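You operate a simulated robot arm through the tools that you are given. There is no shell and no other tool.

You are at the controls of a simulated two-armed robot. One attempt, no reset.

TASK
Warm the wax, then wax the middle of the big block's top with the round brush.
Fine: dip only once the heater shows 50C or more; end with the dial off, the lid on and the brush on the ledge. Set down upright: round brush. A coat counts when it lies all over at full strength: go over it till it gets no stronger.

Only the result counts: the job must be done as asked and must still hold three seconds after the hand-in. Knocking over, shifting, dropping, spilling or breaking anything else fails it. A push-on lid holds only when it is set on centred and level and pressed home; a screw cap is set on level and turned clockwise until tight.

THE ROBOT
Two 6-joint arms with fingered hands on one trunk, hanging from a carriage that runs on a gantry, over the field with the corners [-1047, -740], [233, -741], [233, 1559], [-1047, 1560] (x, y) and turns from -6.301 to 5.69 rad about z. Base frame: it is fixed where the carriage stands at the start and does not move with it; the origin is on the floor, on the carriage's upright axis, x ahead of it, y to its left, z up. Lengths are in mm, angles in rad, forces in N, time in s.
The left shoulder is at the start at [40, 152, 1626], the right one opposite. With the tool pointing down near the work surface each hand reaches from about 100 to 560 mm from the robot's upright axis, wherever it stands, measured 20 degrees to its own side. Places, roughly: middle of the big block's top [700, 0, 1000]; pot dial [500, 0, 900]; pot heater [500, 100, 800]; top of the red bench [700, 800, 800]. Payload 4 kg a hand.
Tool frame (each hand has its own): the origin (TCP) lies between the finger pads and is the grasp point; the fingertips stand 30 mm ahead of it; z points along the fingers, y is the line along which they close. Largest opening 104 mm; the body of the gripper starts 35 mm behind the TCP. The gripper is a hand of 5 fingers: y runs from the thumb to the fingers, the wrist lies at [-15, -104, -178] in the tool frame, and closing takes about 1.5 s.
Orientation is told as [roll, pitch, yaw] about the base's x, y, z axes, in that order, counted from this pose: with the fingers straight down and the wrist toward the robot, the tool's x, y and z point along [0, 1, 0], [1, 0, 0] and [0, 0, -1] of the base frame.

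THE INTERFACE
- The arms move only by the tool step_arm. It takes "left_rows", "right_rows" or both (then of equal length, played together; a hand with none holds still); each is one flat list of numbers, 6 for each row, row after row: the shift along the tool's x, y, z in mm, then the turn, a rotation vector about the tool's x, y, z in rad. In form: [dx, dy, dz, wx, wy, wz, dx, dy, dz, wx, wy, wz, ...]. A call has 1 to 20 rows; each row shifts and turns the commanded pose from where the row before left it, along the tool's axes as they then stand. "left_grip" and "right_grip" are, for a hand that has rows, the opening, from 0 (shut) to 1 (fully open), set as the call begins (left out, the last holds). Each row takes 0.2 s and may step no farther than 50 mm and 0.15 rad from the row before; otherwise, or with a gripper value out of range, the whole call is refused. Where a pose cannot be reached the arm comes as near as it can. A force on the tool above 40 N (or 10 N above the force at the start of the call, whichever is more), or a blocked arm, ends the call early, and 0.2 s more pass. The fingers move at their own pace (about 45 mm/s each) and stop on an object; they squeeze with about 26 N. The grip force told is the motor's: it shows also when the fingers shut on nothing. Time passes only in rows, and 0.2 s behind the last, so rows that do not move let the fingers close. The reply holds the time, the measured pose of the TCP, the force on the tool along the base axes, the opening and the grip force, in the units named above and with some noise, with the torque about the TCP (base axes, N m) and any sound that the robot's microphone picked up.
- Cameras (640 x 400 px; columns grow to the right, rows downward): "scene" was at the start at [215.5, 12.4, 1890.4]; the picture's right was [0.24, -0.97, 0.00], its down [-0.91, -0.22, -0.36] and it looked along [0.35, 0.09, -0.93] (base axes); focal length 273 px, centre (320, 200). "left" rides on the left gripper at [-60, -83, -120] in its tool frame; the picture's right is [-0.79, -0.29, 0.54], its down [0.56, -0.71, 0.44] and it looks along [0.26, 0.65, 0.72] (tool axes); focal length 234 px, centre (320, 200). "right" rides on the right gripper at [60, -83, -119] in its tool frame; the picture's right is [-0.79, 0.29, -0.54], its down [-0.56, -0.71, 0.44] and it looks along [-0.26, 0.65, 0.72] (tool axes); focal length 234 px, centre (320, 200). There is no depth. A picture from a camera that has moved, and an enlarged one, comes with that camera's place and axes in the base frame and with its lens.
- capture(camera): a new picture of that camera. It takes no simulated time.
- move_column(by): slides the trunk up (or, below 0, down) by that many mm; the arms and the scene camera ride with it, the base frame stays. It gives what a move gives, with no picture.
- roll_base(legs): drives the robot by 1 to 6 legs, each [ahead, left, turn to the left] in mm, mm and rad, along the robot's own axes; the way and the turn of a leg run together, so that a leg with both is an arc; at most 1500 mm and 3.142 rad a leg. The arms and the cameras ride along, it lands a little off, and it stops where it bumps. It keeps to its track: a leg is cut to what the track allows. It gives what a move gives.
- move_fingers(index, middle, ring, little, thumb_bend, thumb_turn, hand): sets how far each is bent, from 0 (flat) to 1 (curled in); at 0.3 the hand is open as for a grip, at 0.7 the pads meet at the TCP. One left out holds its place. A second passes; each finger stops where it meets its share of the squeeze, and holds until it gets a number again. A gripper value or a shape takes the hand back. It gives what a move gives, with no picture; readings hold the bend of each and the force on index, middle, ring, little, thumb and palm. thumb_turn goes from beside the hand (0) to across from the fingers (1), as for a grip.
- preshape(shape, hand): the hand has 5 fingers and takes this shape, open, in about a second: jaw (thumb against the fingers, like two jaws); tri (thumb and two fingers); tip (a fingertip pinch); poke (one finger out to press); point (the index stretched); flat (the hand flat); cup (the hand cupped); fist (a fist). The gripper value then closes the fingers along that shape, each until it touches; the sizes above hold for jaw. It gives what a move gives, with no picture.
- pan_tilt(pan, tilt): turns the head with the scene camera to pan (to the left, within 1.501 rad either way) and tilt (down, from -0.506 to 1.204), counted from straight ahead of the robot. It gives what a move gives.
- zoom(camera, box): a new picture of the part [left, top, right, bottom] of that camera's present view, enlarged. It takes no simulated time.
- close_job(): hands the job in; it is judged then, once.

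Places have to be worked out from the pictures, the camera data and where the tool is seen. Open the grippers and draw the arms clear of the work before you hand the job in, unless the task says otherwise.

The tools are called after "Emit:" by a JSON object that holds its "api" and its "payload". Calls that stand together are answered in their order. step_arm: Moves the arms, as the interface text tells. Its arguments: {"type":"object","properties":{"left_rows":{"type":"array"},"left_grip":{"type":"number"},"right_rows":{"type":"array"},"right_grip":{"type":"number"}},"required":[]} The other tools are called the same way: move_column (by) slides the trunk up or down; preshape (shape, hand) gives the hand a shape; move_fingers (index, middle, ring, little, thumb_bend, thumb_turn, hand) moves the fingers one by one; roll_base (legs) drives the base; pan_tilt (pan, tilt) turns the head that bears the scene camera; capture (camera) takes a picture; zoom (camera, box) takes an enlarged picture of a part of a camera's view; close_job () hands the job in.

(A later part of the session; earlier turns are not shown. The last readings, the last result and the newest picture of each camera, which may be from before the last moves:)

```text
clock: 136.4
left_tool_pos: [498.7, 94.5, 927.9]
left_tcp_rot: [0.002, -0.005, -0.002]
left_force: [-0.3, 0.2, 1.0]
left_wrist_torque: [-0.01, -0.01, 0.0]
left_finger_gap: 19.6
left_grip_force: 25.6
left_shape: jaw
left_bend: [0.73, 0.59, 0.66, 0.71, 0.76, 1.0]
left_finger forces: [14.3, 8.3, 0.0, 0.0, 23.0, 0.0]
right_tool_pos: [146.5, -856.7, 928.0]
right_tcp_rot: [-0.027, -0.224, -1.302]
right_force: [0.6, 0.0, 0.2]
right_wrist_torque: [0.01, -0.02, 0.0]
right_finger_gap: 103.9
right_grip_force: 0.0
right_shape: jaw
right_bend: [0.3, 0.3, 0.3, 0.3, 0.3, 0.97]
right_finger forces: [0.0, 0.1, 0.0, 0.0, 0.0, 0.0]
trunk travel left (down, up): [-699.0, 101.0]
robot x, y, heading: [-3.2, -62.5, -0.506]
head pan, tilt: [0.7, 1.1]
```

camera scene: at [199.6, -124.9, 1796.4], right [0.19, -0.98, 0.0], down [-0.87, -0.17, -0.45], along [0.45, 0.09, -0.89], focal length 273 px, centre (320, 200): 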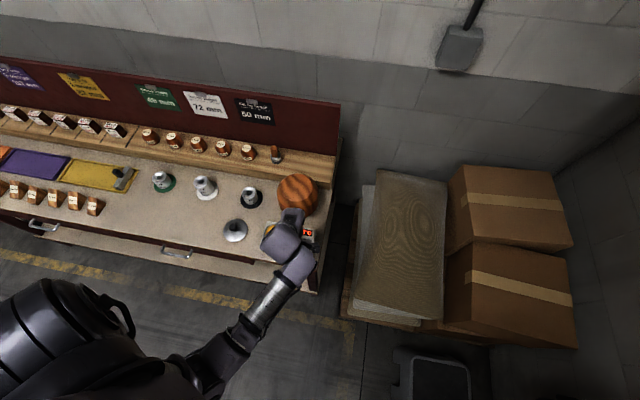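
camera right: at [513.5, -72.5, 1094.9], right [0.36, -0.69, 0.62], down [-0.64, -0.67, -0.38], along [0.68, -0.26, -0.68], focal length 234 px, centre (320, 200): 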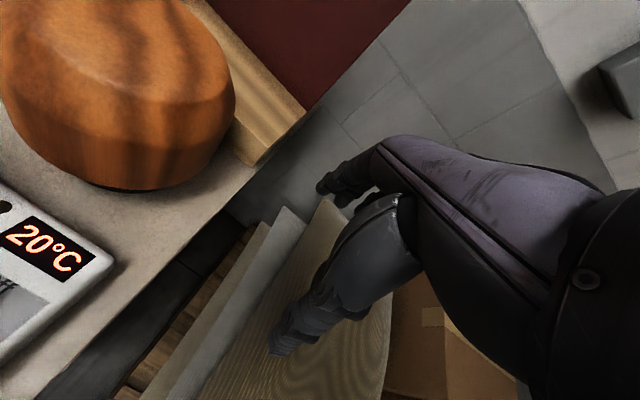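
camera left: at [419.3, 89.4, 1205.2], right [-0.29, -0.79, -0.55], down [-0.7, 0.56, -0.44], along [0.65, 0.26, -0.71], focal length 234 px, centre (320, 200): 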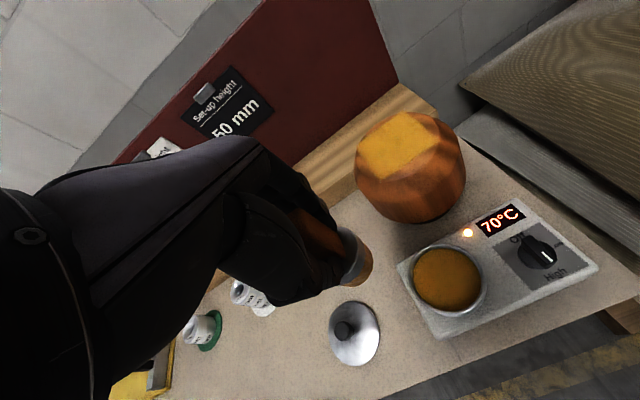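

Emit:
{"api": "step_arm", "payload": {"left_rows": [0, 0, 1, 0, 0, 0, 0, 0, 0, 0, 0, 0]}}

Emit:
{"api": "zoom", "payload": {"camera": "left", "box": [260, 180, 500, 330]}}

```text
clock: 137.0
left_tool_pos: [499.0, 93.7, 925.9]
left_tcp_rot: [0.0, -0.009, -0.002]
left_force: [-2.1, -0.3, 6.1]
left_wrist_torque: [0.0, -0.01, -0.02]
left_finger_gap: 19.4
left_grip_force: 25.6
left_shape: jaw
left_bend: [0.73, 0.59, 0.66, 0.71, 0.76, 1.0]
left_finger forces: [14.3, 8.3, 0.0, 0.1, 24.2, 0.0]
right_tool_pos: [148.7, -857.1, 928.3]
right_tcp_rot: [-0.026, -0.226, -1.304]
right_force: [1.0, 0.0, 0.0]
right_wrist_torque: [-0.02, 0.03, -0.02]
right_finger_gap: 103.9
right_grip_force: 0.0
right_shape: jaw
right_bend: [0.3, 0.3, 0.3, 0.3, 0.3, 0.97]
right_finger forces: [0.0, 0.1, 0.0, 0.0, 0.0, 0.0]
trunk travel left (down, up): [-699.0, 101.0]
robot x, y, heading: [-2.7, -56.5, -0.505]
head pan, tilt: [0.7, 1.1]
```

```text
2.67 times, centred on (380, 255) of left
camera zoom: at [414.7, 33.7, 1046.7], right [-0.29, -0.79, -0.55], down [-0.7, 0.56, -0.44], along [0.65, 0.26, -0.71], focal length 624 px, centre (160, 53)
```

zoom: 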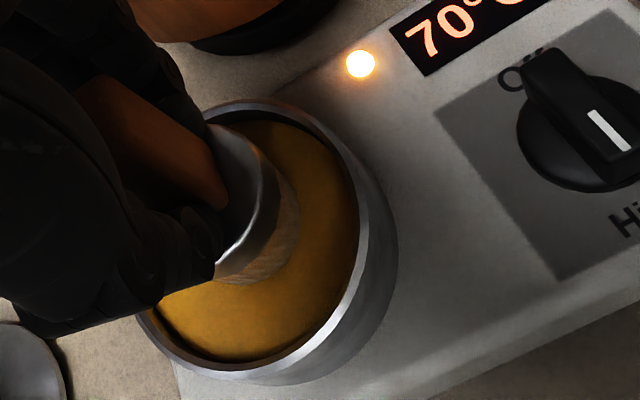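

Light contact at 6 N: the brush is loaded. I'll raise and carry it to the patch's near-right corner to start a raster over the whole square.

Emit:
{"api": "step_arm", "payload": {"left_rows": [0, 0, -3, 0, 0, 0, 0, 0, -8, 0, 0, 0, 0, 0, -20, 0, 0, 0, 0, 0, -35, 0, 0, 0, 0, 0, -40, 0, 0, 0, 0, 0, -38, 0, 0, 0, -18.6, 32.5, 0, 0, 0, 0, -18.6, 32.5, 0, 0, 0, 0, -18.6, 32.5, 0, 0, 0, 0, -18.7, 32.5, 0, 0, 0, 0, 0, 0, 20, 0, 0, 0, 0, 0, 20, 0, 0, 0, 0, 0, 8, 0, 0, 0]}}

Emit:
{"api": "zoom", "payload": {"camera": "left", "box": [260, 180, 500, 330]}}

```text
clock: 139.8
left_tool_pos: [627.3, 18.8, 1021.4]
left_tcp_rot: [0.0, -0.006, -0.001]
left_force: [-1.0, 0.8, -0.7]
left_wrist_torque: [-0.01, 0.03, 0.04]
left_finger_gap: 19.4
left_grip_force: 26.2
left_shape: jaw
left_bend: [0.73, 0.59, 0.66, 0.71, 0.76, 1.0]
left_finger forces: [14.4, 8.3, 0.0, 0.0, 22.8, 0.1]
right_tool_pos: [147.6, -855.6, 929.3]
right_tcp_rot: [-0.026, -0.224, -1.304]
right_force: [-1.2, -0.4, 0.0]
right_wrist_torque: [-0.01, 0.01, -0.01]
right_finger_gap: 103.9
right_grip_force: 0.1
right_shape: jaw
right_bend: [0.3, 0.3, 0.3, 0.3, 0.3, 0.97]
right_finger forces: [0.0, 0.0, 0.1, 0.0, 0.0, 0.0]
trunk travel left (down, up): [-699.0, 101.0]
robot x, y, heading: [-8.1, -58.1, -0.507]
head pan, tilt: [0.7, 1.1]
```

```text
2.67 times, centred on (380, 255) of left
camera zoom: at [543.5, -41.7, 1142.9], right [-0.29, -0.79, -0.55], down [-0.7, 0.56, -0.44], along [0.65, 0.26, -0.71], focal length 624 px, centre (160, 53)
```

zoom: 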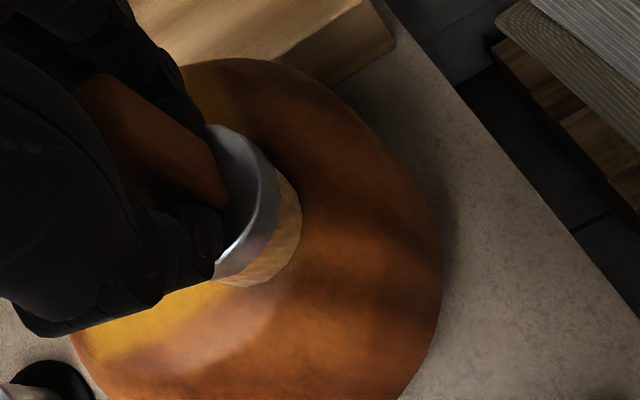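

Emit:
{"api": "step_arm", "payload": {"left_rows": [0, 0, 2, 0, 0, 0, 0, 0, 2, 0, 0, 0]}}

Emit:
{"api": "step_arm", "payload": {"left_rows": [0, 0, 1, 0, 0, 0, 0, 0, 1, 0, 0, 0]}}

```text
clock: 140.4
left_tool_pos: [628.1, 18.7, 1018.9]
left_tcp_rot: [0.0, -0.008, -0.002]
left_force: [0.2, 0.3, -0.7]
left_wrist_torque: [0.0, 0.0, 0.0]
left_finger_gap: 19.3
left_grip_force: 25.7
left_shape: jaw
left_bend: [0.73, 0.59, 0.66, 0.71, 0.76, 1.0]
left_finger forces: [14.5, 8.4, 0.0, 0.1, 22.8, 0.0]
right_tool_pos: [146.9, -856.8, 928.0]
right_tcp_rot: [-0.024, -0.226, -1.306]
right_force: [-0.3, -0.9, -1.2]
right_wrist_torque: [0.03, 0.02, -0.02]
right_finger_gap: 103.9
right_grip_force: 0.0
right_shape: jaw
right_bend: [0.3, 0.3, 0.3, 0.3, 0.3, 0.97]
right_finger forces: [0.1, 0.0, 0.1, 0.0, 0.1, 0.1]
trunk travel left (down, up): [-699.0, 101.0]
robot x, y, heading: [-3.9, -60.2, -0.506]
head pan, tilt: [0.7, 1.1]
```

```text
clock: 141.0
left_tool_pos: [627.1, 19.3, 1016.1]
left_tcp_rot: [0.0, -0.008, -0.001]
left_force: [-0.1, -0.2, -0.1]
left_wrist_torque: [-0.01, 0.03, -0.01]
left_finger_gap: 19.2
left_grip_force: 26.3
left_shape: jaw
left_bend: [0.73, 0.59, 0.66, 0.71, 0.76, 1.0]
left_finger forces: [14.4, 8.4, 0.0, 0.0, 22.7, 0.0]
right_tool_pos: [147.3, -855.6, 928.8]
right_tcp_rot: [-0.025, -0.227, -1.306]
right_force: [-0.6, -0.7, -0.2]
right_wrist_torque: [0.02, -0.01, 0.01]
right_finger_gap: 103.6
right_grip_force: 0.0
right_shape: jaw
right_bend: [0.3, 0.3, 0.3, 0.3, 0.3, 0.97]
right_finger forces: [0.1, 0.1, 0.0, 0.0, 0.0, 0.1]
trunk travel left (down, up): [-699.0, 101.0]
robot x, y, heading: [-0.4, -56.3, -0.504]
head pan, tilt: [0.7, 1.1]
```

Emit:
{"api": "step_arm", "payload": {"left_rows": [0, 0, 1, 0, 0, 0]}}

Emit:
{"api": "step_arm", "payload": {"left_rows": [0, 0, 1, 0, 0, 0]}}

```text
clock: 141.4
left_tool_pos: [628.2, 18.1, 1015.8]
left_tcp_rot: [-0.001, -0.007, -0.002]
left_force: [-0.7, 0.3, 2.6]
left_wrist_torque: [0.0, -0.03, 0.01]
left_finger_gap: 19.5
left_grip_force: 25.8
left_shape: jaw
left_bend: [0.73, 0.59, 0.66, 0.71, 0.76, 1.0]
left_finger forces: [14.2, 8.2, 0.0, 0.0, 23.7, 0.1]
right_tool_pos: [147.5, -856.4, 928.0]
right_tcp_rot: [-0.025, -0.224, -1.302]
right_force: [-0.2, 0.0, -0.2]
right_wrist_torque: [0.01, 0.01, 0.01]
right_finger_gap: 103.7
right_grip_force: 0.0
right_shape: jaw
right_bend: [0.3, 0.3, 0.3, 0.3, 0.3, 0.97]
right_finger forces: [0.0, 0.0, 0.1, 0.1, 0.0, 0.1]
trunk travel left (down, up): [-699.0, 101.0]
robot x, y, heading: [-6.2, -56.2, -0.507]
head pan, tilt: [0.7, 1.1]
```

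```text
clock: 141.8
left_tool_pos: [627.6, 18.9, 1016.1]
left_tcp_rot: [0.0, -0.009, -0.003]
left_force: [-1.8, -0.6, 6.6]
left_wrist_torque: [-0.03, -0.05, 0.0]
left_finger_gap: 19.5
left_grip_force: 26.5
left_shape: jaw
left_bend: [0.73, 0.59, 0.66, 0.71, 0.76, 1.0]
left_finger forces: [14.0, 8.6, 0.0, 0.0, 24.5, 0.0]
right_tool_pos: [148.2, -856.6, 929.5]
right_tcp_rot: [-0.026, -0.225, -1.303]
right_force: [0.2, -0.1, -0.3]
right_wrist_torque: [-0.03, -0.04, -0.05]
right_finger_gap: 104.2
right_grip_force: 0.1
right_shape: jaw
right_bend: [0.3, 0.3, 0.3, 0.3, 0.3, 0.97]
right_finger forces: [0.0, 0.0, 0.0, 0.1, 0.0, 0.0]
trunk travel left (down, up): [-699.0, 101.0]
robot x, y, heading: [-2.5, -54.4, -0.505]
head pan, tilt: [0.7, 1.1]
```

Contact at 6.6 N. I'll raster across the patch, three lines first.

Emit:
{"api": "step_arm", "payload": {"left_rows": [9.5, 0, 0, 0, 0, 0, 9.5, 0, 0, 0, 0, 0, 9.5, 0, 0, 0, 0, 0, 9.5, 0, 0, 0, 0, 0, 9.5, 0, 0, 0, 0, 0, 9.5, 0, 0, 0, 0, 0, 0, 14.5, 0, 0, 0, 0, -9.5, 0, 0, 0, 0, 0, -9.5, 0, 0, 0, 0, 0, -9.5, 0, 0, 0, 0, 0, -9.5, 0, 0, 0, 0, 0, -9.5, 0, 0, 0, 0, 0, -9.5, 0, 0, 0, 0, 0, 0, 14.5, 0, 0, 0, 0, 9.5, 0, 0, 0, 0, 0, 9.5, 0, 0, 0, 0, 0, 9.5, 0, 0, 0, 0, 0, 9.5, 0, 0, 0, 0, 0, 9.5, 0, 0, 0, 0, 0, 9.5, 0, 0, 0, 0, 0]}}

Emit:
{"api": "zoom", "payload": {"camera": "left", "box": [260, 180, 500, 330]}}

```text
clock: 146.0
left_tool_pos: [657.4, 75.4, 1015.1]
left_tcp_rot: [-0.001, -0.009, -0.001]
left_force: [-0.1, -0.8, 5.8]
left_wrist_torque: [-0.03, -0.1, -0.01]
left_finger_gap: 19.7
left_grip_force: 26.1
left_shape: jaw
left_bend: [0.73, 0.59, 0.66, 0.71, 0.76, 1.0]
left_finger forces: [14.7, 10.1, 0.0, 0.0, 24.1, 0.0]
right_tool_pos: [148.9, -856.6, 929.3]
right_tcp_rot: [-0.027, -0.227, -1.304]
right_force: [0.3, -0.9, -0.2]
right_wrist_torque: [0.01, 0.03, 0.04]
right_finger_gap: 103.8
right_grip_force: 0.0
right_shape: jaw
right_bend: [0.3, 0.3, 0.3, 0.3, 0.3, 0.97]
right_finger forces: [0.0, 0.0, 0.0, 0.1, 0.0, 0.0]
trunk travel left (down, up): [-699.0, 101.0]
robot x, y, heading: [-1.2, -55.2, -0.501]
head pan, tilt: [0.7, 1.1]
```

```text
2.67 times, centred on (380, 255) of left
camera zoom: at [573.5, 15.8, 1135.4], right [-0.29, -0.79, -0.55], down [-0.7, 0.56, -0.44], along [0.65, 0.26, -0.71], focal length 624 px, centre (160, 53)
```

zoom: 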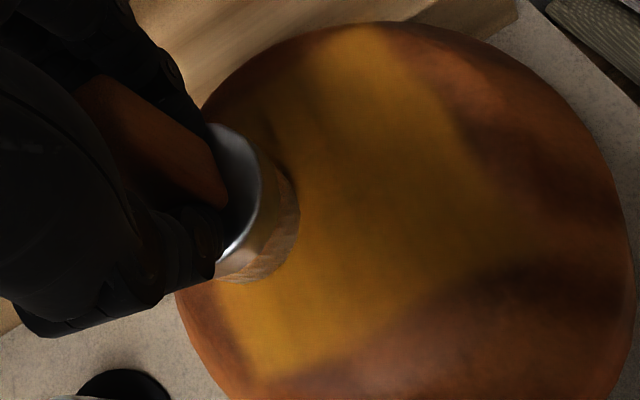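

Force is steady near 6 N and the coat shows well. Now the two far lines.

Emit:
{"api": "step_arm", "payload": {"left_rows": [0, 14.5, 0, 0, 0, 0, -9.5, 0, 0, 0, 0, 0, -9.5, 0, 0, 0, 0, 0, -9.5, 0, 0, 0, 0, 0, -9.5, 0, 0, 0, 0, 0, -9.5, 0, 0, 0, 0, 0, -9.5, 0, 0, 0, 0, 0, 0, 14.5, 0, 0, 0, 0, 9.5, 0, 0, 0, 0, 0, 9.5, 0, 0, 0, 0, 0, 9.5, 0, 0, 0, 0, 0, 9.5, 0, 0, 0, 0, 0, 9.5, 0, 0, 0, 0, 0, 9.5, 0, 0, 0, 0, 0]}}

Emit:
{"api": "zoom", "payload": {"camera": "left", "box": [260, 180, 500, 330]}}

```text
clock: 149.0
left_tool_pos: [685.4, 75.7, 1016.5]
left_tcp_rot: [0.002, -0.007, -0.001]
left_force: [-1.0, 0.0, 3.7]
left_wrist_torque: [-0.01, -0.05, 0.03]
left_finger_gap: 19.1
left_grip_force: 26.1
left_shape: jaw
left_bend: [0.73, 0.59, 0.66, 0.71, 0.76, 1.0]
left_finger forces: [15.0, 8.5, 0.0, 0.0, 23.7, 0.0]
right_tool_pos: [148.0, -856.3, 927.7]
right_tcp_rot: [-0.025, -0.226, -1.303]
right_force: [-0.3, 0.6, 0.8]
right_wrist_torque: [0.01, 0.01, 0.01]
right_finger_gap: 103.9
right_grip_force: 0.0
right_shape: jaw
right_bend: [0.3, 0.3, 0.3, 0.3, 0.3, 0.97]
right_finger forces: [0.1, 0.1, 0.0, 0.0, 0.1, 0.0]
trunk travel left (down, up): [-699.0, 101.0]
robot x, y, heading: [-0.7, -59.7, -0.506]
head pan, tilt: [0.7, 1.1]
```

```text
2.67 times, centred on (380, 255) of left
camera zoom: at [601.9, 16.0, 1135.7], right [-0.29, -0.79, -0.55], down [-0.7, 0.56, -0.44], along [0.65, 0.26, -0.71], focal length 624 px, centre (160, 53)
```

zoom: 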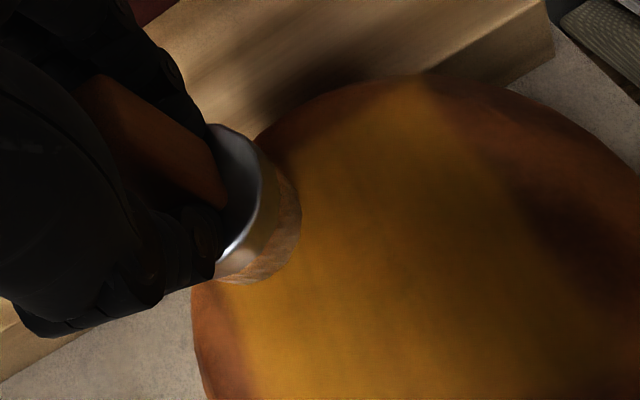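

I'll lift off and return the hand to the same viewing spot to compare the coat's colour.

Emit:
{"api": "step_arm", "payload": {"left_rows": [0, 0, -10, 0, 0, 0, 0, 0, -30, 0, 0, 0, 0, 0, -30, 0, 0, 0, 15, -36, 0, 0, 0, 0, 15, -36, 0, 0, 0, 0, 15, -36, 0, 0, 0, 0, 15, -36, 0, 0, 0, 0, 14, -38, 0, 0, 0, 0]}}

Emit:
{"api": "zoom", "payload": {"camera": "scene", "box": [282, 168, 328, 204]}}

Emit:
{"api": "zoom", "payload": {"camera": "scene", "box": [230, 150, 350, 260]}}

Emit:
{"api": "zoom", "payload": {"camera": "left", "box": [340, 95, 480, 195]}}

```text
clock: 150.8
left_tool_pos: [503.8, 149.0, 1083.3]
left_tcp_rot: [0.002, -0.007, -0.001]
left_force: [0.4, 0.1, -0.8]
left_wrist_torque: [0.03, 0.02, 0.0]
left_finger_gap: 19.6
left_grip_force: 26.0
left_shape: jaw
left_bend: [0.73, 0.59, 0.66, 0.71, 0.76, 1.0]
left_finger forces: [14.3, 8.4, 0.0, 0.1, 22.6, 0.1]
right_tool_pos: [148.2, -855.9, 927.3]
right_tcp_rot: [-0.025, -0.222, -1.303]
right_force: [0.8, 0.0, -0.1]
right_wrist_torque: [-0.03, 0.01, 0.02]
right_finger_gap: 103.8
right_grip_force: 0.1
right_shape: jaw
right_bend: [0.3, 0.3, 0.3, 0.3, 0.3, 0.97]
right_finger forces: [0.1, 0.0, 0.0, 0.0, 0.1, 0.0]
trunk travel left (down, up): [-699.0, 101.0]
robot x, y, heading: [-3.5, -57.7, -0.51]
head pan, tilt: [0.7, 1.1]
```

```text
11.11 times, centred on (305, 186) of scene
camera zoom: at [200.4, -124.1, 1796.3], right [0.19, -0.98, 0.0], down [-0.87, -0.17, -0.45], along [0.45, 0.09, -0.89], focal length 3035 px, centre (487, 356)
```

zoom: 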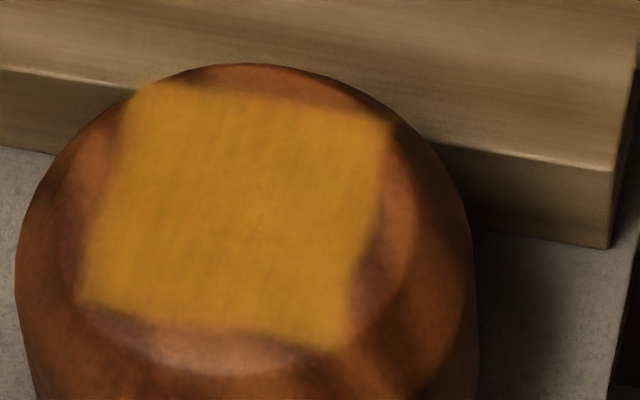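

```text
3.64 times, centred on (290, 205) of scene
camera zoom: at [200.4, -124.1, 1796.3], right [0.19, -0.98, 0.0], down [-0.87, -0.17, -0.45], along [0.45, 0.09, -0.89], focal length 993 px, centre (429, 182)
```

zoom: 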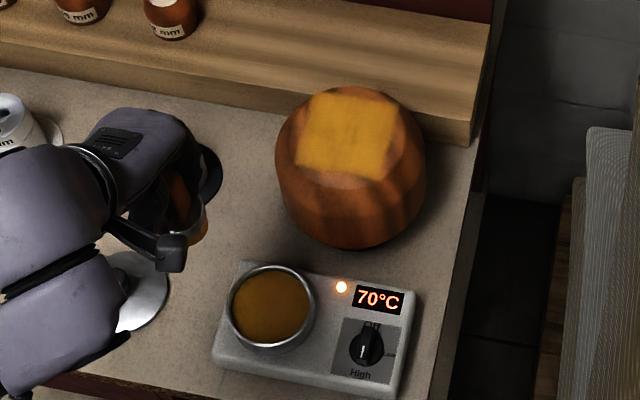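

```text
4.00 times, centred on (410, 145) of left
camera zoom: at [418.4, 89.3, 1204.7], right [-0.29, -0.79, -0.55], down [-0.7, 0.56, -0.44], along [0.65, 0.26, -0.71], focal length 937 px, centre (-40, 420)
```

zoom: 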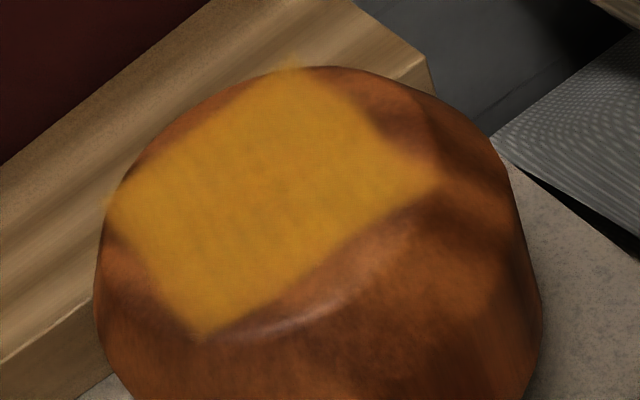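

The coat looks even and only marginally stronger than before, so it's near its limit. To be sure it gets no stronger, I'll re-dip once more and make a cross-wise pass.

Emit:
{"api": "step_arm", "payload": {"left_rows": [-27, -2.5, 0, 0, 0, 0, -27, -2.5, 0, 0, 0, 0, 0, 0, 30, 0, 0, 0, 0, 0, 35, 0, 0, 0, 0, 0, 35, 0, 0, 0, 0, 0, 25, 0, 0, 0, 0, 0, 15, 0, 0, 0, 0, 0, 9, 0, 0, 0, 0, 0, 4, 0, 0, 0, 0, 0, 2, 0, 0, 0]}}

Emit:
{"api": "step_arm", "payload": {"left_rows": [0, 0, 1, 0, 0, 0, 0, 0, 1, 0, 0, 0]}}

```text
clock: 153.0
left_tool_pos: [500.4, 96.6, 929.2]
left_tcp_rot: [0.002, -0.008, -0.002]
left_force: [0.9, -0.4, -0.3]
left_wrist_torque: [-0.03, -0.01, -0.01]
left_finger_gap: 19.3
left_grip_force: 25.8
left_shape: jaw
left_bend: [0.73, 0.59, 0.66, 0.71, 0.76, 1.0]
left_finger forces: [14.3, 8.4, 0.1, 0.1, 22.6, 0.1]
right_tool_pos: [146.4, -856.3, 927.8]
right_tcp_rot: [-0.026, -0.226, -1.304]
right_force: [0.1, -0.2, -0.5]
right_wrist_torque: [-0.03, 0.0, 0.01]
right_finger_gap: 103.8
right_grip_force: 0.0
right_shape: jaw
right_bend: [0.3, 0.3, 0.3, 0.3, 0.3, 0.97]
right_finger forces: [0.0, 0.0, 0.1, 0.0, 0.0, 0.1]
trunk travel left (down, up): [-699.0, 101.0]
robot x, y, heading: [-5.9, -60.9, -0.504]
head pan, tilt: [0.7, 1.1]
```

```text
clock: 153.6
left_tool_pos: [500.4, 95.7, 928.4]
left_tcp_rot: [0.003, -0.008, -0.002]
left_force: [-0.2, 0.1, -0.6]
left_wrist_torque: [-0.01, -0.01, 0.0]
left_finger_gap: 19.4
left_grip_force: 25.4
left_shape: jaw
left_bend: [0.73, 0.59, 0.66, 0.71, 0.76, 1.0]
left_finger forces: [14.3, 8.4, 0.0, 0.0, 22.7, 0.0]
right_tool_pos: [148.9, -856.6, 929.4]
right_tcp_rot: [-0.026, -0.226, -1.305]
right_force: [-0.5, -0.6, 0.4]
right_wrist_torque: [0.0, -0.01, -0.03]
right_finger_gap: 104.1
right_grip_force: 0.1
right_shape: jaw
right_bend: [0.3, 0.3, 0.3, 0.3, 0.3, 0.97]
right_finger forces: [0.1, 0.1, 0.1, 0.0, 0.0, 0.1]
trunk travel left (down, up): [-699.0, 101.0]
robot x, y, heading: [-2.9, -60.3, -0.506]
head pan, tilt: [0.7, 1.1]
```

Emit:
{"api": "step_arm", "payload": {"left_rows": [0, 0, 1, 0, 0, 0, 0, 0, 1, 0, 0, 0]}}

Emit:
{"api": "step_arm", "payload": {"left_rows": [0, 0, 0.7, 0, 0, 0, 0, 0, 0, 0, 0, 0]}}

Emit:
{"api": "zoom", "payload": {"camera": "left", "box": [260, 180, 500, 330]}}

```text
clock: 154.2
left_tool_pos: [499.6, 96.9, 927.8]
left_tcp_rot: [0.0, -0.009, -0.005]
left_force: [-3.9, 0.1, 11.6]
left_wrist_torque: [-0.02, 0.03, 0.01]
left_finger_gap: 19.8
left_grip_force: 26.3
left_shape: jaw
left_bend: [0.73, 0.59, 0.66, 0.71, 0.76, 1.0]
left_finger forces: [13.5, 9.9, 0.0, 0.1, 26.2, 0.0]
right_tool_pos: [146.5, -856.0, 928.4]
right_tcp_rot: [-0.025, -0.226, -1.303]
right_force: [0.4, 0.0, -0.2]
right_wrist_torque: [-0.01, -0.02, -0.01]
right_finger_gap: 103.8
right_grip_force: 0.0
right_shape: jaw
right_bend: [0.3, 0.3, 0.3, 0.3, 0.3, 0.97]
right_finger forces: [0.0, 0.1, 0.0, 0.0, 0.1, 0.0]
trunk travel left (down, up): [-699.0, 101.0]
robot x, y, heading: [-4.3, -57.9, -0.501]
head pan, tilt: [0.7, 1.1]
```

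```text
clock: 154.8
left_tool_pos: [500.5, 95.5, 926.5]
left_tcp_rot: [0.0, -0.009, -0.003]
left_force: [-4.4, -0.3, 18.7]
left_wrist_torque: [-0.01, -0.1, 0.02]
left_finger_gap: 19.8
left_grip_force: 25.9
left_shape: jaw
left_bend: [0.73, 0.59, 0.66, 0.71, 0.76, 1.0]
left_finger forces: [14.8, 12.7, 0.0, 0.0, 28.6, 0.0]
right_tool_pos: [148.6, -855.8, 928.0]
right_tcp_rot: [-0.026, -0.225, -1.303]
right_force: [0.2, -0.6, -0.2]
right_wrist_torque: [0.02, 0.03, -0.02]
right_finger_gap: 104.1
right_grip_force: 0.1
right_shape: jaw
right_bend: [0.3, 0.3, 0.3, 0.3, 0.3, 0.97]
right_finger forces: [0.1, 0.1, 0.1, 0.0, 0.0, 0.0]
trunk travel left (down, up): [-699.0, 101.0]
robot x, y, heading: [-2.8, -59.8, -0.506]
head pan, tilt: [0.7, 1.1]
```

```text
2.67 times, centred on (380, 255) of left
camera zoom: at [416.3, 36.2, 1045.7], right [-0.29, -0.79, -0.55], down [-0.7, 0.56, -0.44], along [0.65, 0.26, -0.71], focal length 624 px, centre (160, 53)
```

zoom: 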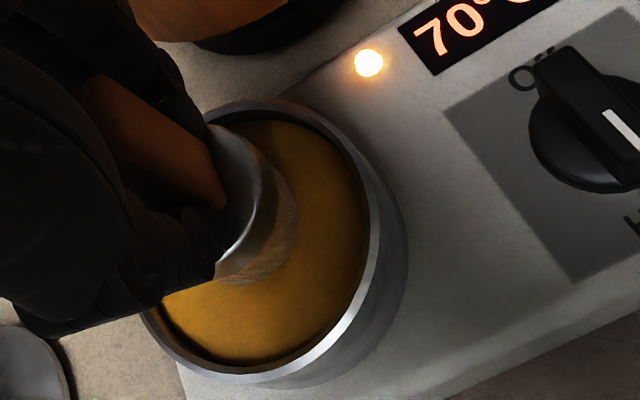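

Dipped at 70C. I'll raise and return to the patch's near-right corner.

Emit:
{"api": "step_arm", "payload": {"left_rows": [0, 0, -3, 0, 0, 0, 0, 0, -8, 0, 0, 0, 0, 0, -20, 0, 0, 0, 0, 0, -35, 0, 0, 0, 0, 0, -40, 0, 0, 0, 0, 0, -38, 0, 0, 0, -18.9, 32, 0, 0, 0, 0, -18.9, 32, 0, 0, 0, 0, -18.9, 32, 0, 0, 0, 0, -18.9, 32, 0, 0, 0, 0, 0, 0, 20, 0, 0, 0, 0, 0, 20, 0, 0, 0, 0, 0, 12, 0, 0, 0]}}

Emit:
{"api": "step_arm", "payload": {"left_rows": [0, 0, 1, 0, 0, 0, 0, 0, 1, 0, 0, 0]}}

```text
clock: 157.6
left_tool_pos: [626.8, 20.2, 1017.2]
left_tcp_rot: [0.0, -0.008, -0.003]
left_force: [0.8, 0.6, 0.2]
left_wrist_torque: [0.02, 0.01, 0.0]
left_finger_gap: 19.2
left_grip_force: 25.9
left_shape: jaw
left_bend: [0.73, 0.59, 0.66, 0.71, 0.76, 1.0]
left_finger forces: [14.3, 8.3, 0.0, 0.0, 22.6, 0.0]
right_tool_pos: [147.2, -856.0, 928.2]
right_tcp_rot: [-0.025, -0.227, -1.304]
right_force: [0.7, -0.1, -0.1]
right_wrist_torque: [0.02, 0.0, 0.03]
right_finger_gap: 103.8
right_grip_force: 0.1
right_shape: jaw
right_bend: [0.3, 0.3, 0.3, 0.3, 0.3, 0.97]
right_finger forces: [0.0, 0.0, 0.1, 0.0, 0.0, 0.0]
trunk travel left (down, up): [-699.0, 101.0]
robot x, y, heading: [-0.5, -61.1, -0.501]
head pan, tilt: [0.7, 1.1]
```

```text
clock: 158.2
left_tool_pos: [627.4, 20.4, 1016.3]
left_tcp_rot: [0.002, -0.007, -0.001]
left_force: [-1.3, -0.3, 4.3]
left_wrist_torque: [-0.01, -0.03, 0.04]
left_finger_gap: 19.3
left_grip_force: 26.2
left_shape: jaw
left_bend: [0.73, 0.59, 0.66, 0.71, 0.76, 1.0]
left_finger forces: [14.1, 8.1, 0.0, 0.0, 23.6, 0.0]
right_tool_pos: [147.1, -857.1, 927.6]
right_tcp_rot: [-0.025, -0.226, -1.305]
right_force: [-0.5, -0.7, -0.8]
right_wrist_torque: [-0.02, 0.0, 0.01]
right_finger_gap: 103.9
right_grip_force: 0.1
right_shape: jaw
right_bend: [0.3, 0.3, 0.3, 0.3, 0.3, 0.97]
right_finger forces: [0.1, 0.0, 0.0, 0.0, 0.0, 0.0]
trunk travel left (down, up): [-699.0, 101.0]
robot x, y, heading: [-4.2, -57.6, -0.507]
head pan, tilt: [0.7, 1.1]
```

Light contact made. I'll press 0.8 mm more and raster cross-wise.

Emit:
{"api": "step_arm", "payload": {"left_rows": [0, 9.8, 0.8, 0, 0, 0, 0, 9.8, 0, 0, 0, 0, 0, 9.8, 0, 0, 0, 0, 0, 9.8, 0, 0, 0, 0, 0, 9.8, 0, 0, 0, 0, 0, 9.8, 0, 0, 0, 0, 14, 0, 0, 0, 0, 0, 0, -9.8, 0, 0, 0, 0, 0, -9.8, 0, 0, 0, 0, 0, -9.8, 0, 0, 0, 0, 0, -9.8, 0, 0, 0, 0, 0, -9.8, 0, 0, 0, 0, 0, -9.8, 0, 0, 0, 0, 14, 0, 0, 0, 0, 0, 0, 9.8, 0, 0, 0, 0, 0, 9.8, 0, 0, 0, 0, 0, 9.8, 0, 0, 0, 0, 0, 9.8, 0, 0, 0, 0, 0, 9.8, 0, 0, 0, 0, 0, 9.8, 0, 0, 0, 0]}}

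Emit:
{"api": "step_arm", "payload": {"left_rows": [14, 0, 0, 0, 0, 0, 0, -9.8, 0, 0, 0, 0, 0, -9.8, 0, 0, 0, 0, 0, -9.8, 0, 0, 0, 0, 0, -9.8, 0, 0, 0, 0, 0, -9.8, 0, 0, 0, 0, 0, -9.8, 0, 0, 0, 0, 14, 0, 0, 0, 0, 0, 0, 9.8, 0, 0, 0, 0, 0, 9.8, 0, 0, 0, 0, 0, 9.8, 0, 0, 0, 0, 0, 9.8, 0, 0, 0, 0, 0, 9.8, 0, 0, 0, 0, 0, 9.8, 0, 0, 0, 0]}}

```text
clock: 162.4
left_tool_pos: [685.6, 48.5, 1014.5]
left_tcp_rot: [0.001, -0.006, -0.003]
left_force: [-2.4, -0.3, 11.2]
left_wrist_torque: [0.01, -0.02, -0.02]
left_finger_gap: 19.7
left_grip_force: 26.2
left_shape: jaw
left_bend: [0.73, 0.59, 0.66, 0.71, 0.76, 1.0]
left_finger forces: [14.8, 11.5, 0.0, 0.0, 27.1, 0.1]
right_tool_pos: [147.9, -856.4, 928.1]
right_tcp_rot: [-0.027, -0.222, -1.303]
right_force: [-0.1, -0.2, -0.4]
right_wrist_torque: [-0.03, -0.03, 0.02]
right_finger_gap: 103.9
right_grip_force: 0.0
right_shape: jaw
right_bend: [0.3, 0.3, 0.3, 0.3, 0.3, 0.97]
right_finger forces: [0.1, 0.0, 0.1, 0.1, 0.0, 0.0]
trunk travel left (down, up): [-699.0, 101.0]
robot x, y, heading: [-1.8, -60.5, -0.506]
head pan, tilt: [0.7, 1.1]
```

```text
clock: 165.4
left_tool_pos: [687.5, 78.1, 1014.8]
left_tcp_rot: [0.001, -0.005, -0.003]
left_force: [-3.9, -0.3, 13.6]
left_wrist_torque: [0.0, 0.04, -0.03]
left_finger_gap: 20.0
left_grip_force: 25.6
left_shape: jaw
left_bend: [0.73, 0.59, 0.66, 0.71, 0.76, 1.0]
left_finger forces: [15.9, 11.3, 0.1, 0.0, 31.4, 0.0]
right_tool_pos: [147.3, -857.2, 928.1]
right_tcp_rot: [-0.025, -0.225, -1.303]
right_force: [-0.2, 0.0, -0.1]
right_wrist_torque: [-0.02, 0.0, -0.03]
right_finger_gap: 104.0
right_grip_force: 0.1
right_shape: jaw
right_bend: [0.3, 0.3, 0.3, 0.3, 0.3, 0.97]
right_finger forces: [0.0, 0.0, 0.0, 0.0, 0.0, 0.0]
trunk travel left (down, up): [-699.0, 101.0]
robot x, y, heading: [-3.3, -55.2, -0.508]
head pan, tilt: [0.7, 1.1]
```

The cross-wise pass is done at steady contact. I'll lift and compare the coat from the same viewpoint.

Emit:
{"api": "step_arm", "payload": {"left_rows": [0, 0, -10, 0, 0, 0, 0, 0, -30, 0, 0, 0, 0, 0, -30, 0, 0, 0, 14, -36, 0, 0, 0, 0, 14, -36, 0, 0, 0, 0, 14, -36, 0, 0, 0, 0, 14, -36, 0, 0, 0, 0, 14, -39, 0, 0, 0, 0]}}

Emit:
{"api": "zoom", "payload": {"camera": "scene", "box": [282, 168, 328, 204]}}

Emit:
{"api": "zoom", "payload": {"camera": "left", "box": [340, 95, 480, 195]}}

Emit:
{"api": "capture", "payload": {"camera": "left"}}

```text
clock: 167.2
left_tool_pos: [502.9, 145.9, 1083.5]
left_tcp_rot: [0.0, -0.006, -0.001]
left_force: [0.3, -0.1, -0.6]
left_wrist_torque: [-0.04, -0.01, 0.03]
left_finger_gap: 19.3
left_grip_force: 26.4
left_shape: jaw
left_bend: [0.73, 0.59, 0.66, 0.71, 0.76, 1.0]
left_finger forces: [14.1, 8.3, 0.0, 0.0, 22.7, 0.0]
right_tool_pos: [147.2, -856.4, 927.2]
right_tcp_rot: [-0.028, -0.222, -1.303]
right_force: [0.1, 0.1, 0.0]
right_wrist_torque: [0.0, 0.03, 0.01]
right_finger_gap: 103.9
right_grip_force: 0.1
right_shape: jaw
right_bend: [0.3, 0.3, 0.3, 0.3, 0.3, 0.97]
right_finger forces: [0.0, 0.0, 0.1, 0.1, 0.0, 0.0]
trunk travel left (down, up): [-699.0, 101.0]
robot x, y, heading: [-0.9, -58.3, -0.505]
head pan, tilt: [0.7, 1.1]
```

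```text
11.11 times, centred on (305, 186) of scene
camera zoom: at [200.4, -124.1, 1796.3], right [0.19, -0.98, 0.0], down [-0.87, -0.17, -0.45], along [0.45, 0.09, -0.89], focal length 3035 px, centre (487, 356)
```

zoom: 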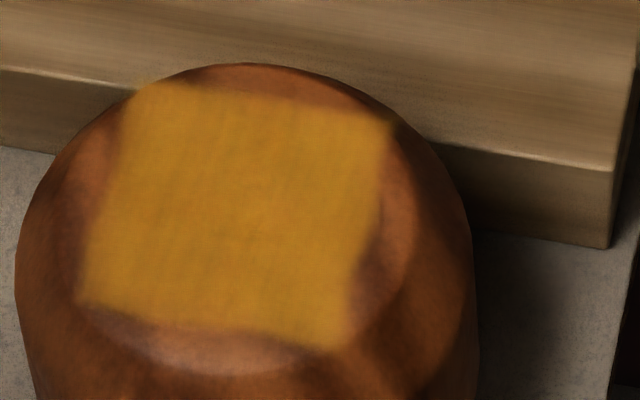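

```text
4.00 times, centred on (410, 145) of left
camera zoom: at [418.4, 86.1, 1203.6], right [-0.29, -0.79, -0.54], down [-0.7, 0.56, -0.44], along [0.65, 0.26, -0.71], focal length 937 px, centre (-40, 420)
```

zoom: 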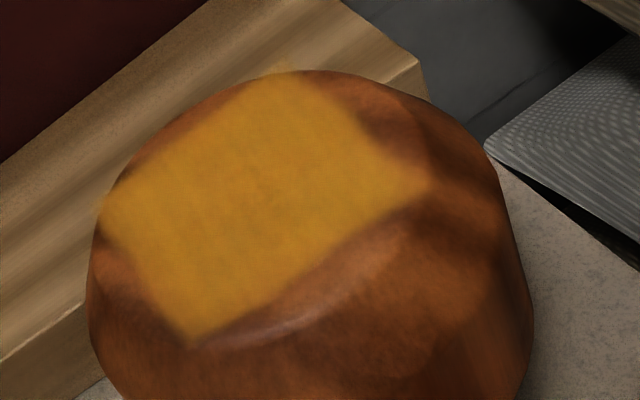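

```text
taken
camera left: at [418.4, 86.1, 1203.6], right [-0.29, -0.79, -0.54], down [-0.7, 0.56, -0.44], along [0.65, 0.26, -0.71], focal length 234 px, centre (320, 200)
```

left: 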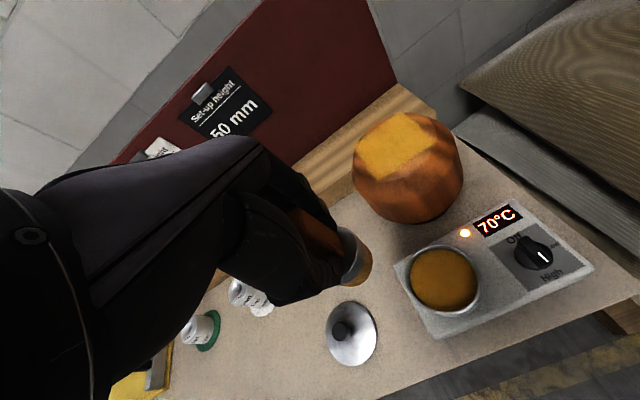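

The colour is unchanged from the previous pass, so the coat has reached full strength. Next, return the brush: drive to the ledge position and bring it over its spot.

Emit:
{"api": "roll_base", "payload": {"legs": [[101, 238, 0]]}}

Emit:
{"api": "step_arm", "payload": {"left_rows": [-31, 26.8, 2, 0, 0, 0, -31, 26.8, 2, 0, 0, 0, -31, 26.8, 3, 0, 0, 0, -31, 26.8, 3, 0, 0, 0]}}

Emit:
{"api": "capture", "payload": {"camera": "left"}}

Emit:
{"api": "capture", "payload": {"camera": "scene"}}

```text
clock: 169.1
left_tool_pos: [708.3, 306.4, 1084.1]
left_tcp_rot: [0.0, -0.008, 0.0]
left_force: [-0.1, -0.2, -1.1]
left_wrist_torque: [-0.02, 0.01, 0.01]
left_finger_gap: 19.2
left_grip_force: 26.1
left_shape: jaw
left_bend: [0.73, 0.59, 0.66, 0.71, 0.76, 1.0]
left_finger forces: [14.3, 8.3, 0.1, 0.1, 22.6, 0.1]
right_tool_pos: [353.0, -696.7, 928.5]
right_tcp_rot: [-0.026, -0.226, -1.301]
right_force: [-0.4, 0.2, -1.1]
right_wrist_torque: [0.02, 0.01, 0.04]
right_finger_gap: 104.0
right_grip_force: 0.1
right_shape: jaw
right_bend: [0.3, 0.3, 0.3, 0.3, 0.3, 0.97]
right_finger forces: [0.0, 0.1, 0.1, 0.0, 0.1, 0.1]
trunk travel left (down, up): [-699.0, 101.0]
robot x, y, heading: [200.6, 101.6, -0.503]
head pan, tilt: [0.7, 1.1]
```

```text
clock: 170.1
left_tool_pos: [813.1, 182.7, 1075.1]
left_tcp_rot: [0.0, -0.006, -0.002]
left_force: [-0.7, 0.3, 1.1]
left_wrist_torque: [-0.02, 0.0, -0.01]
left_finger_gap: 19.3
left_grip_force: 25.7
left_shape: jaw
left_bend: [0.73, 0.59, 0.66, 0.71, 0.76, 1.0]
left_finger forces: [14.2, 8.5, 0.1, 0.0, 22.5, 0.0]
right_tool_pos: [351.9, -696.9, 928.6]
right_tcp_rot: [-0.026, -0.225, -1.302]
right_force: [0.0, 0.2, 0.7]
right_wrist_torque: [0.0, -0.02, -0.03]
right_finger_gap: 104.0
right_grip_force: 0.1
right_shape: jaw
right_bend: [0.3, 0.3, 0.3, 0.3, 0.3, 0.97]
right_finger forces: [0.1, 0.0, 0.0, 0.0, 0.0, 0.1]
trunk travel left (down, up): [-699.0, 101.0]
robot x, y, heading: [200.9, 102.9, -0.506]
head pan, tilt: [0.7, 1.1]
```

```text
taken
camera left: at [729.4, 121.7, 1194.9], right [-0.29, -0.79, -0.54], down [-0.7, 0.56, -0.44], along [0.65, 0.26, -0.71], focal length 234 px, centre (320, 200)
```

left: 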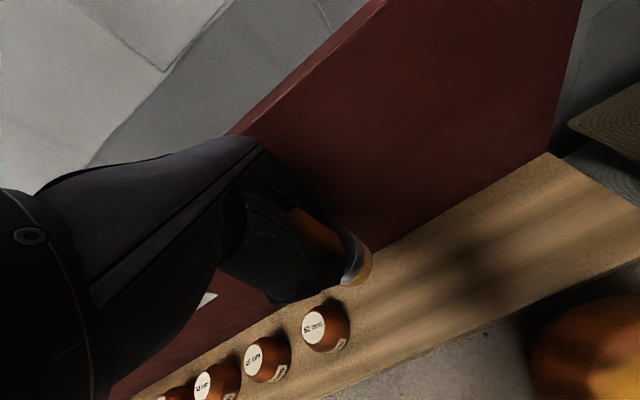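

```text
taken
camera scene: at [404.3, 35.2, 1796.5], right [0.2, -0.98, 0.0], down [-0.87, -0.17, -0.45], along [0.45, 0.09, -0.89], focal length 273 px, centre (320, 200)
```

scene: 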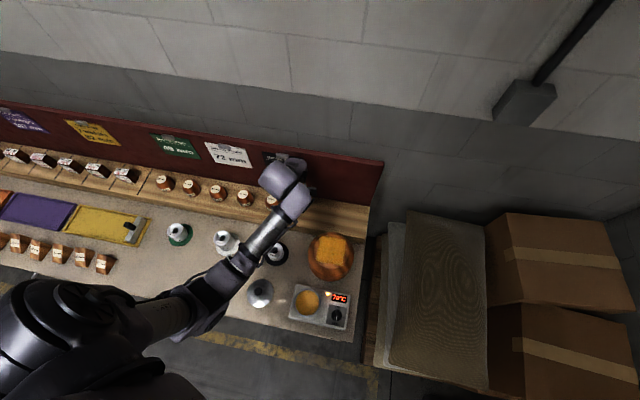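

Over the ledge spot. I'll lower toward it, then touch down in fine steps.

Emit:
{"api": "step_arm", "payload": {"left_rows": [-1.3, 0.5, 35, 0, 0, 0, -1.3, 0.5, 35, 0, 0, 0, 0, 0, 35, 0, 0, 0, 0, 0, 25, 0, 0, 0, 0, 0, 10, 0, 0, 0]}}

Emit:
{"api": "zoom", "payload": {"camera": "left", "box": [240, 160, 480, 310]}}

```text
clock: 171.3
left_tool_pos: [814.7, 179.8, 934.0]
left_tcp_rot: [0.002, -0.007, 0.0]
left_force: [-0.7, 0.1, -0.3]
left_wrist_torque: [0.01, -0.02, -0.03]
left_finger_gap: 19.3
left_grip_force: 26.2
left_shape: jaw
left_bend: [0.73, 0.59, 0.66, 0.71, 0.76, 1.0]
left_finger forces: [14.2, 8.3, 0.0, 0.0, 22.5, 0.0]
right_tool_pos: [353.2, -698.1, 927.9]
right_tcp_rot: [-0.026, -0.224, -1.302]
right_force: [0.9, -0.8, 0.1]
right_wrist_torque: [-0.02, 0.01, 0.0]
right_finger_gap: 103.9
right_grip_force: 0.0
right_shape: jaw
right_bend: [0.3, 0.3, 0.3, 0.3, 0.3, 0.97]
right_finger forces: [0.1, 0.0, 0.0, 0.0, 0.1, 0.1]
trunk travel left (down, up): [-699.0, 101.0]
robot x, y, heading: [202.0, 96.6, -0.506]
head pan, tilt: [0.7, 1.1]
```

```text
2.67 times, centred on (360, 235) of left
camera zoom: at [731.1, 119.7, 1053.7], right [-0.29, -0.79, -0.55], down [-0.7, 0.56, -0.44], along [0.65, 0.26, -0.71], focal length 624 px, centre (213, 107)
```

zoom: 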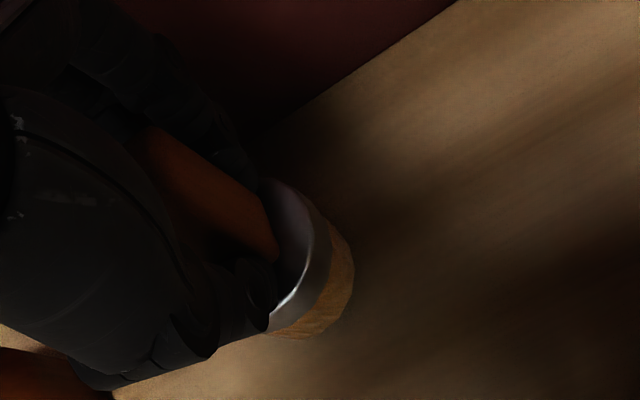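

Emit:
{"api": "step_arm", "payload": {"left_rows": [0, 0, 2, 0, 0, 0, 0, 0, 2, 0, 0, 0]}}

Emit:
{"api": "step_arm", "payload": {"left_rows": [0, 0, 1, 0, 0, 0, 0, 0, 1, 0, 0, 0]}}

```text
clock: 171.9
left_tool_pos: [814.1, 179.4, 929.8]
left_tcp_rot: [0.0, -0.007, -0.002]
left_force: [0.1, 0.8, -1.2]
left_wrist_torque: [0.02, 0.01, -0.01]
left_finger_gap: 19.3
left_grip_force: 26.0
left_shape: jaw
left_bend: [0.73, 0.59, 0.66, 0.71, 0.76, 1.0]
left_finger forces: [14.3, 8.4, 0.0, 0.0, 22.5, 0.1]
right_tool_pos: [352.5, -697.3, 927.6]
right_tcp_rot: [-0.025, -0.226, -1.303]
right_force: [0.1, 0.4, 0.4]
right_wrist_torque: [0.01, -0.03, 0.01]
right_finger_gap: 104.1
right_grip_force: 0.0
right_shape: jaw
right_bend: [0.3, 0.3, 0.3, 0.3, 0.3, 0.97]
right_finger forces: [0.0, 0.0, 0.0, 0.1, 0.0, 0.0]
trunk travel left (down, up): [-699.0, 101.0]
robot x, y, heading: [201.0, 101.4, -0.499]
head pan, tilt: [0.7, 1.1]
```

```text
clock: 172.5
left_tool_pos: [815.0, 179.3, 927.4]
left_tcp_rot: [0.001, -0.005, 0.001]
left_force: [0.8, -0.3, -1.4]
left_wrist_torque: [-0.02, -0.01, -0.03]
left_finger_gap: 19.2
left_grip_force: 25.5
left_shape: jaw
left_bend: [0.73, 0.59, 0.66, 0.71, 0.76, 1.0]
left_finger forces: [14.2, 8.3, 0.0, 0.0, 22.5, 0.1]
right_tool_pos: [353.0, -696.0, 928.3]
right_tcp_rot: [-0.026, -0.224, -1.302]
right_force: [0.8, -0.5, -0.2]
right_wrist_torque: [-0.01, 0.02, -0.01]
right_finger_gap: 103.7
right_grip_force: 0.0
right_shape: jaw
right_bend: [0.3, 0.3, 0.3, 0.3, 0.3, 0.97]
right_finger forces: [0.0, 0.0, 0.0, 0.0, 0.0, 0.1]
trunk travel left (down, up): [-699.0, 101.0]
robot x, y, heading: [199.3, 102.4, -0.499]
head pan, tilt: [0.7, 1.1]
```

Emit:
{"api": "step_arm", "payload": {"left_rows": [0, 0, 1, 0, 0, 0, 0, 0, 1, 0, 0, 0]}}

Emit:
{"api": "step_arm", "payload": {"left_rows": [0, 0, 0.8, 0, 0, 0]}}

```text
clock: 173.1
left_tool_pos: [815.9, 179.1, 926.7]
left_tcp_rot: [0.0, -0.004, 0.002]
left_force: [0.1, -0.5, -0.9]
left_wrist_torque: [0.0, 0.03, 0.01]
left_finger_gap: 19.7
left_grip_force: 25.7
left_shape: jaw
left_bend: [0.73, 0.59, 0.66, 0.71, 0.76, 1.0]
left_finger forces: [14.2, 8.3, 0.0, 0.0, 22.4, 0.1]
right_tool_pos: [351.2, -696.8, 928.4]
right_tcp_rot: [-0.027, -0.225, -1.301]
right_force: [-0.6, 0.4, 0.9]
right_wrist_torque: [-0.01, -0.01, 0.01]
right_finger_gap: 103.9
right_grip_force: 0.0
right_shape: jaw
right_bend: [0.3, 0.3, 0.3, 0.3, 0.3, 0.97]
right_finger forces: [0.0, 0.1, 0.1, 0.0, 0.0, 0.0]
trunk travel left (down, up): [-699.0, 101.0]
robot x, y, heading: [202.0, 100.1, -0.505]
head pan, tilt: [0.7, 1.1]
```

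```text
clock: 173.5
left_tool_pos: [816.5, 179.4, 924.7]
left_tcp_rot: [-0.001, -0.009, -0.001]
left_force: [-0.1, 0.0, -1.5]
left_wrist_torque: [0.01, 0.01, 0.0]
left_finger_gap: 19.4
left_grip_force: 26.0
left_shape: jaw
left_bend: [0.73, 0.59, 0.66, 0.71, 0.76, 1.0]
left_finger forces: [14.2, 8.4, 0.0, 0.0, 22.5, 0.0]
right_tool_pos: [352.5, -696.2, 927.8]
right_tcp_rot: [-0.026, -0.224, -1.303]
right_force: [0.4, 0.6, 0.9]
right_wrist_torque: [0.02, 0.02, 0.0]
right_finger_gap: 103.8
right_grip_force: 0.0
right_shape: jaw
right_bend: [0.3, 0.3, 0.3, 0.3, 0.3, 0.97]
right_finger forces: [0.0, 0.0, 0.0, 0.0, 0.0, 0.0]
trunk travel left (down, up): [-699.0, 101.0]
robot x, y, heading: [199.4, 101.2, -0.502]
head pan, tilt: [0.7, 1.1]
```

Emit:
{"api": "step_arm", "payload": {"left_rows": [0, 0, 1, 0, 0, 0]}}

Emit:
{"api": "step_arm", "payload": {"left_rows": [0, 0, 0.8, 0, 0, 0]}}

Emit:
{"api": "zoom", "payload": {"camera": "left", "box": [240, 160, 480, 310]}}

```text
clock: 173.9
left_tool_pos: [816.4, 179.3, 924.8]
left_tcp_rot: [0.0, -0.008, 0.0]
left_force: [0.4, -0.1, -0.9]
left_wrist_torque: [-0.01, -0.02, 0.03]
left_finger_gap: 19.2
left_grip_force: 25.5
left_shape: jaw
left_bend: [0.73, 0.59, 0.66, 0.71, 0.76, 1.0]
left_finger forces: [14.1, 8.3, 0.0, 0.1, 22.5, 0.0]
right_tool_pos: [351.5, -696.6, 928.1]
right_tcp_rot: [-0.026, -0.226, -1.3]
right_force: [-0.7, -0.4, 0.5]
right_wrist_torque: [0.02, 0.0, -0.01]
right_finger_gap: 104.0
right_grip_force: 0.0
right_shape: jaw
right_bend: [0.3, 0.3, 0.3, 0.3, 0.3, 0.97]
right_finger forces: [0.0, 0.0, 0.0, 0.0, 0.0, 0.0]
trunk travel left (down, up): [-699.0, 101.0]
robot x, y, heading: [200.5, 100.8, -0.502]
head pan, tilt: [0.7, 1.1]
```

```text
clock: 174.3
left_tool_pos: [814.6, 179.6, 923.2]
left_tcp_rot: [0.001, -0.007, -0.001]
left_force: [-1.0, -0.2, 2.7]
left_wrist_torque: [0.0, 0.0, 0.01]
left_finger_gap: 19.3
left_grip_force: 26.0
left_shape: jaw
left_bend: [0.73, 0.59, 0.66, 0.71, 0.76, 1.0]
left_finger forces: [14.0, 8.4, 0.1, 0.0, 23.4, 0.0]
right_tool_pos: [352.8, -696.2, 929.9]
right_tcp_rot: [-0.026, -0.224, -1.303]
right_force: [-0.5, -0.4, 0.7]
right_wrist_torque: [-0.01, 0.0, 0.0]
right_finger_gap: 103.9
right_grip_force: 0.0
right_shape: jaw
right_bend: [0.3, 0.3, 0.3, 0.3, 0.3, 0.97]
right_finger forces: [0.0, 0.0, 0.1, 0.0, 0.1, 0.0]
trunk travel left (down, up): [-699.0, 101.0]
robot x, y, heading: [194.6, 101.3, -0.504]
head pan, tilt: [0.7, 1.1]
```

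```text
2.67 times, centred on (360, 235) of left
camera zoom: at [731.5, 118.7, 1043.7], right [-0.29, -0.79, -0.55], down [-0.7, 0.56, -0.44], along [0.65, 0.26, -0.71], focal length 624 px, centre (213, 107)
```

zoom: 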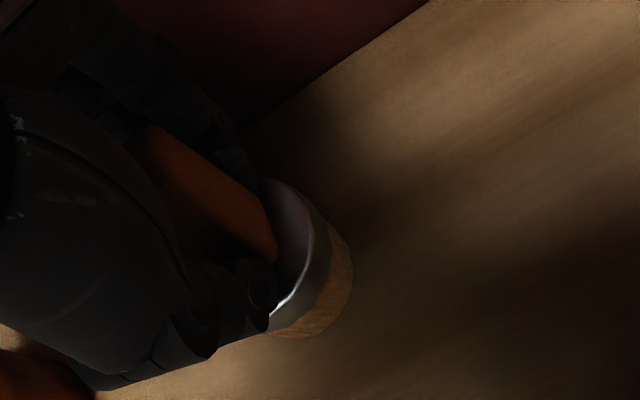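

Contact at TCP z≈923. One more half-millimetre to settle the bristles flat, then open and rise.

Emit:
{"api": "step_arm", "payload": {"left_rows": [0, 0, 0.7, 0, 0, 0, 0, 0, 0, 0, 0, 0]}}

Emit:
{"api": "step_arm", "payload": {"left_rows": [0, 0, 0, 0, 0, 0, 0, 0, 0, 0, 0, 0, 0, 0, 0, 0, 0, 0, 0, 0, 0, 0, 0, 0, 0, 0, 0, 0, 0, 0, 0, 0, 0, 0, 0, 0], "left_grip": 0.5}}

Emit:
{"api": "zoom", "payload": {"camera": "left", "box": [240, 160, 480, 310]}}

```text
clock: 174.9
left_tool_pos: [817.1, 179.9, 924.2]
left_tcp_rot: [0.0, -0.008, -0.002]
left_force: [-2.7, -0.7, 8.0]
left_wrist_torque: [0.03, 0.05, -0.01]
left_finger_gap: 19.6
left_grip_force: 25.7
left_shape: jaw
left_bend: [0.73, 0.59, 0.66, 0.71, 0.76, 1.0]
left_finger forces: [13.2, 9.4, 0.0, 0.0, 26.4, 0.1]
right_tool_pos: [353.2, -696.6, 929.7]
right_tcp_rot: [-0.026, -0.224, -1.302]
right_force: [-0.1, 0.7, 0.5]
right_wrist_torque: [-0.02, 0.02, 0.01]
right_finger_gap: 103.9
right_grip_force: 0.1
right_shape: jaw
right_bend: [0.3, 0.3, 0.3, 0.3, 0.3, 0.97]
right_finger forces: [0.0, 0.1, 0.1, 0.0, 0.1, 0.0]
trunk travel left (down, up): [-699.0, 101.0]
robot x, y, heading: [201.0, 101.7, -0.504]
head pan, tilt: [0.7, 1.1]
```

```text
clock: 176.3
left_tool_pos: [815.2, 177.3, 923.5]
left_tcp_rot: [0.0, -0.007, 0.0]
left_force: [-0.4, -0.6, 0.3]
left_wrist_torque: [0.0, 0.02, -0.03]
left_finger_gap: 51.6
left_grip_force: 0.1
left_shape: jaw
left_bend: [0.74, 0.45, 0.42, 0.64, 0.7, 1.0]
left_finger forces: [0.1, 0.0, 0.0, 0.0, 0.0, 0.0]
right_tool_pos: [352.4, -696.4, 927.5]
right_tcp_rot: [-0.026, -0.226, -1.302]
right_force: [-0.4, 0.1, 0.5]
right_wrist_torque: [0.0, 0.01, 0.03]
right_finger_gap: 103.9
right_grip_force: 0.1
right_shape: jaw
right_bend: [0.3, 0.3, 0.3, 0.3, 0.3, 0.97]
right_finger forces: [0.0, 0.0, 0.1, 0.0, 0.0, 0.1]
trunk travel left (down, up): [-699.0, 101.0]
robot x, y, heading: [202.2, 101.5, -0.503]
head pan, tilt: [0.7, 1.1]
```

```text
2.67 times, centred on (360, 235) of left
camera zoom: at [731.5, 118.9, 1043.0], right [-0.29, -0.79, -0.55], down [-0.7, 0.56, -0.44], along [0.65, 0.26, -0.71], focal length 624 px, centre (213, 107)
```

zoom: 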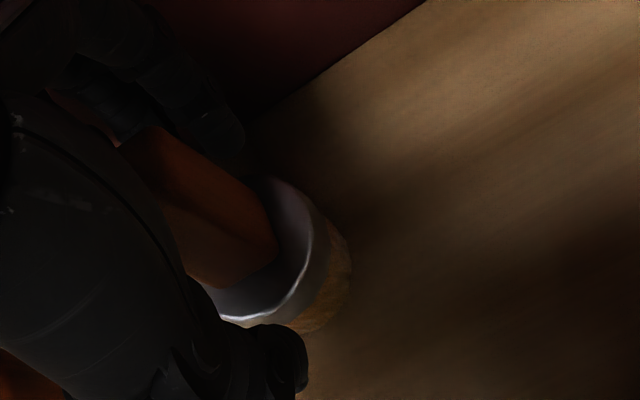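

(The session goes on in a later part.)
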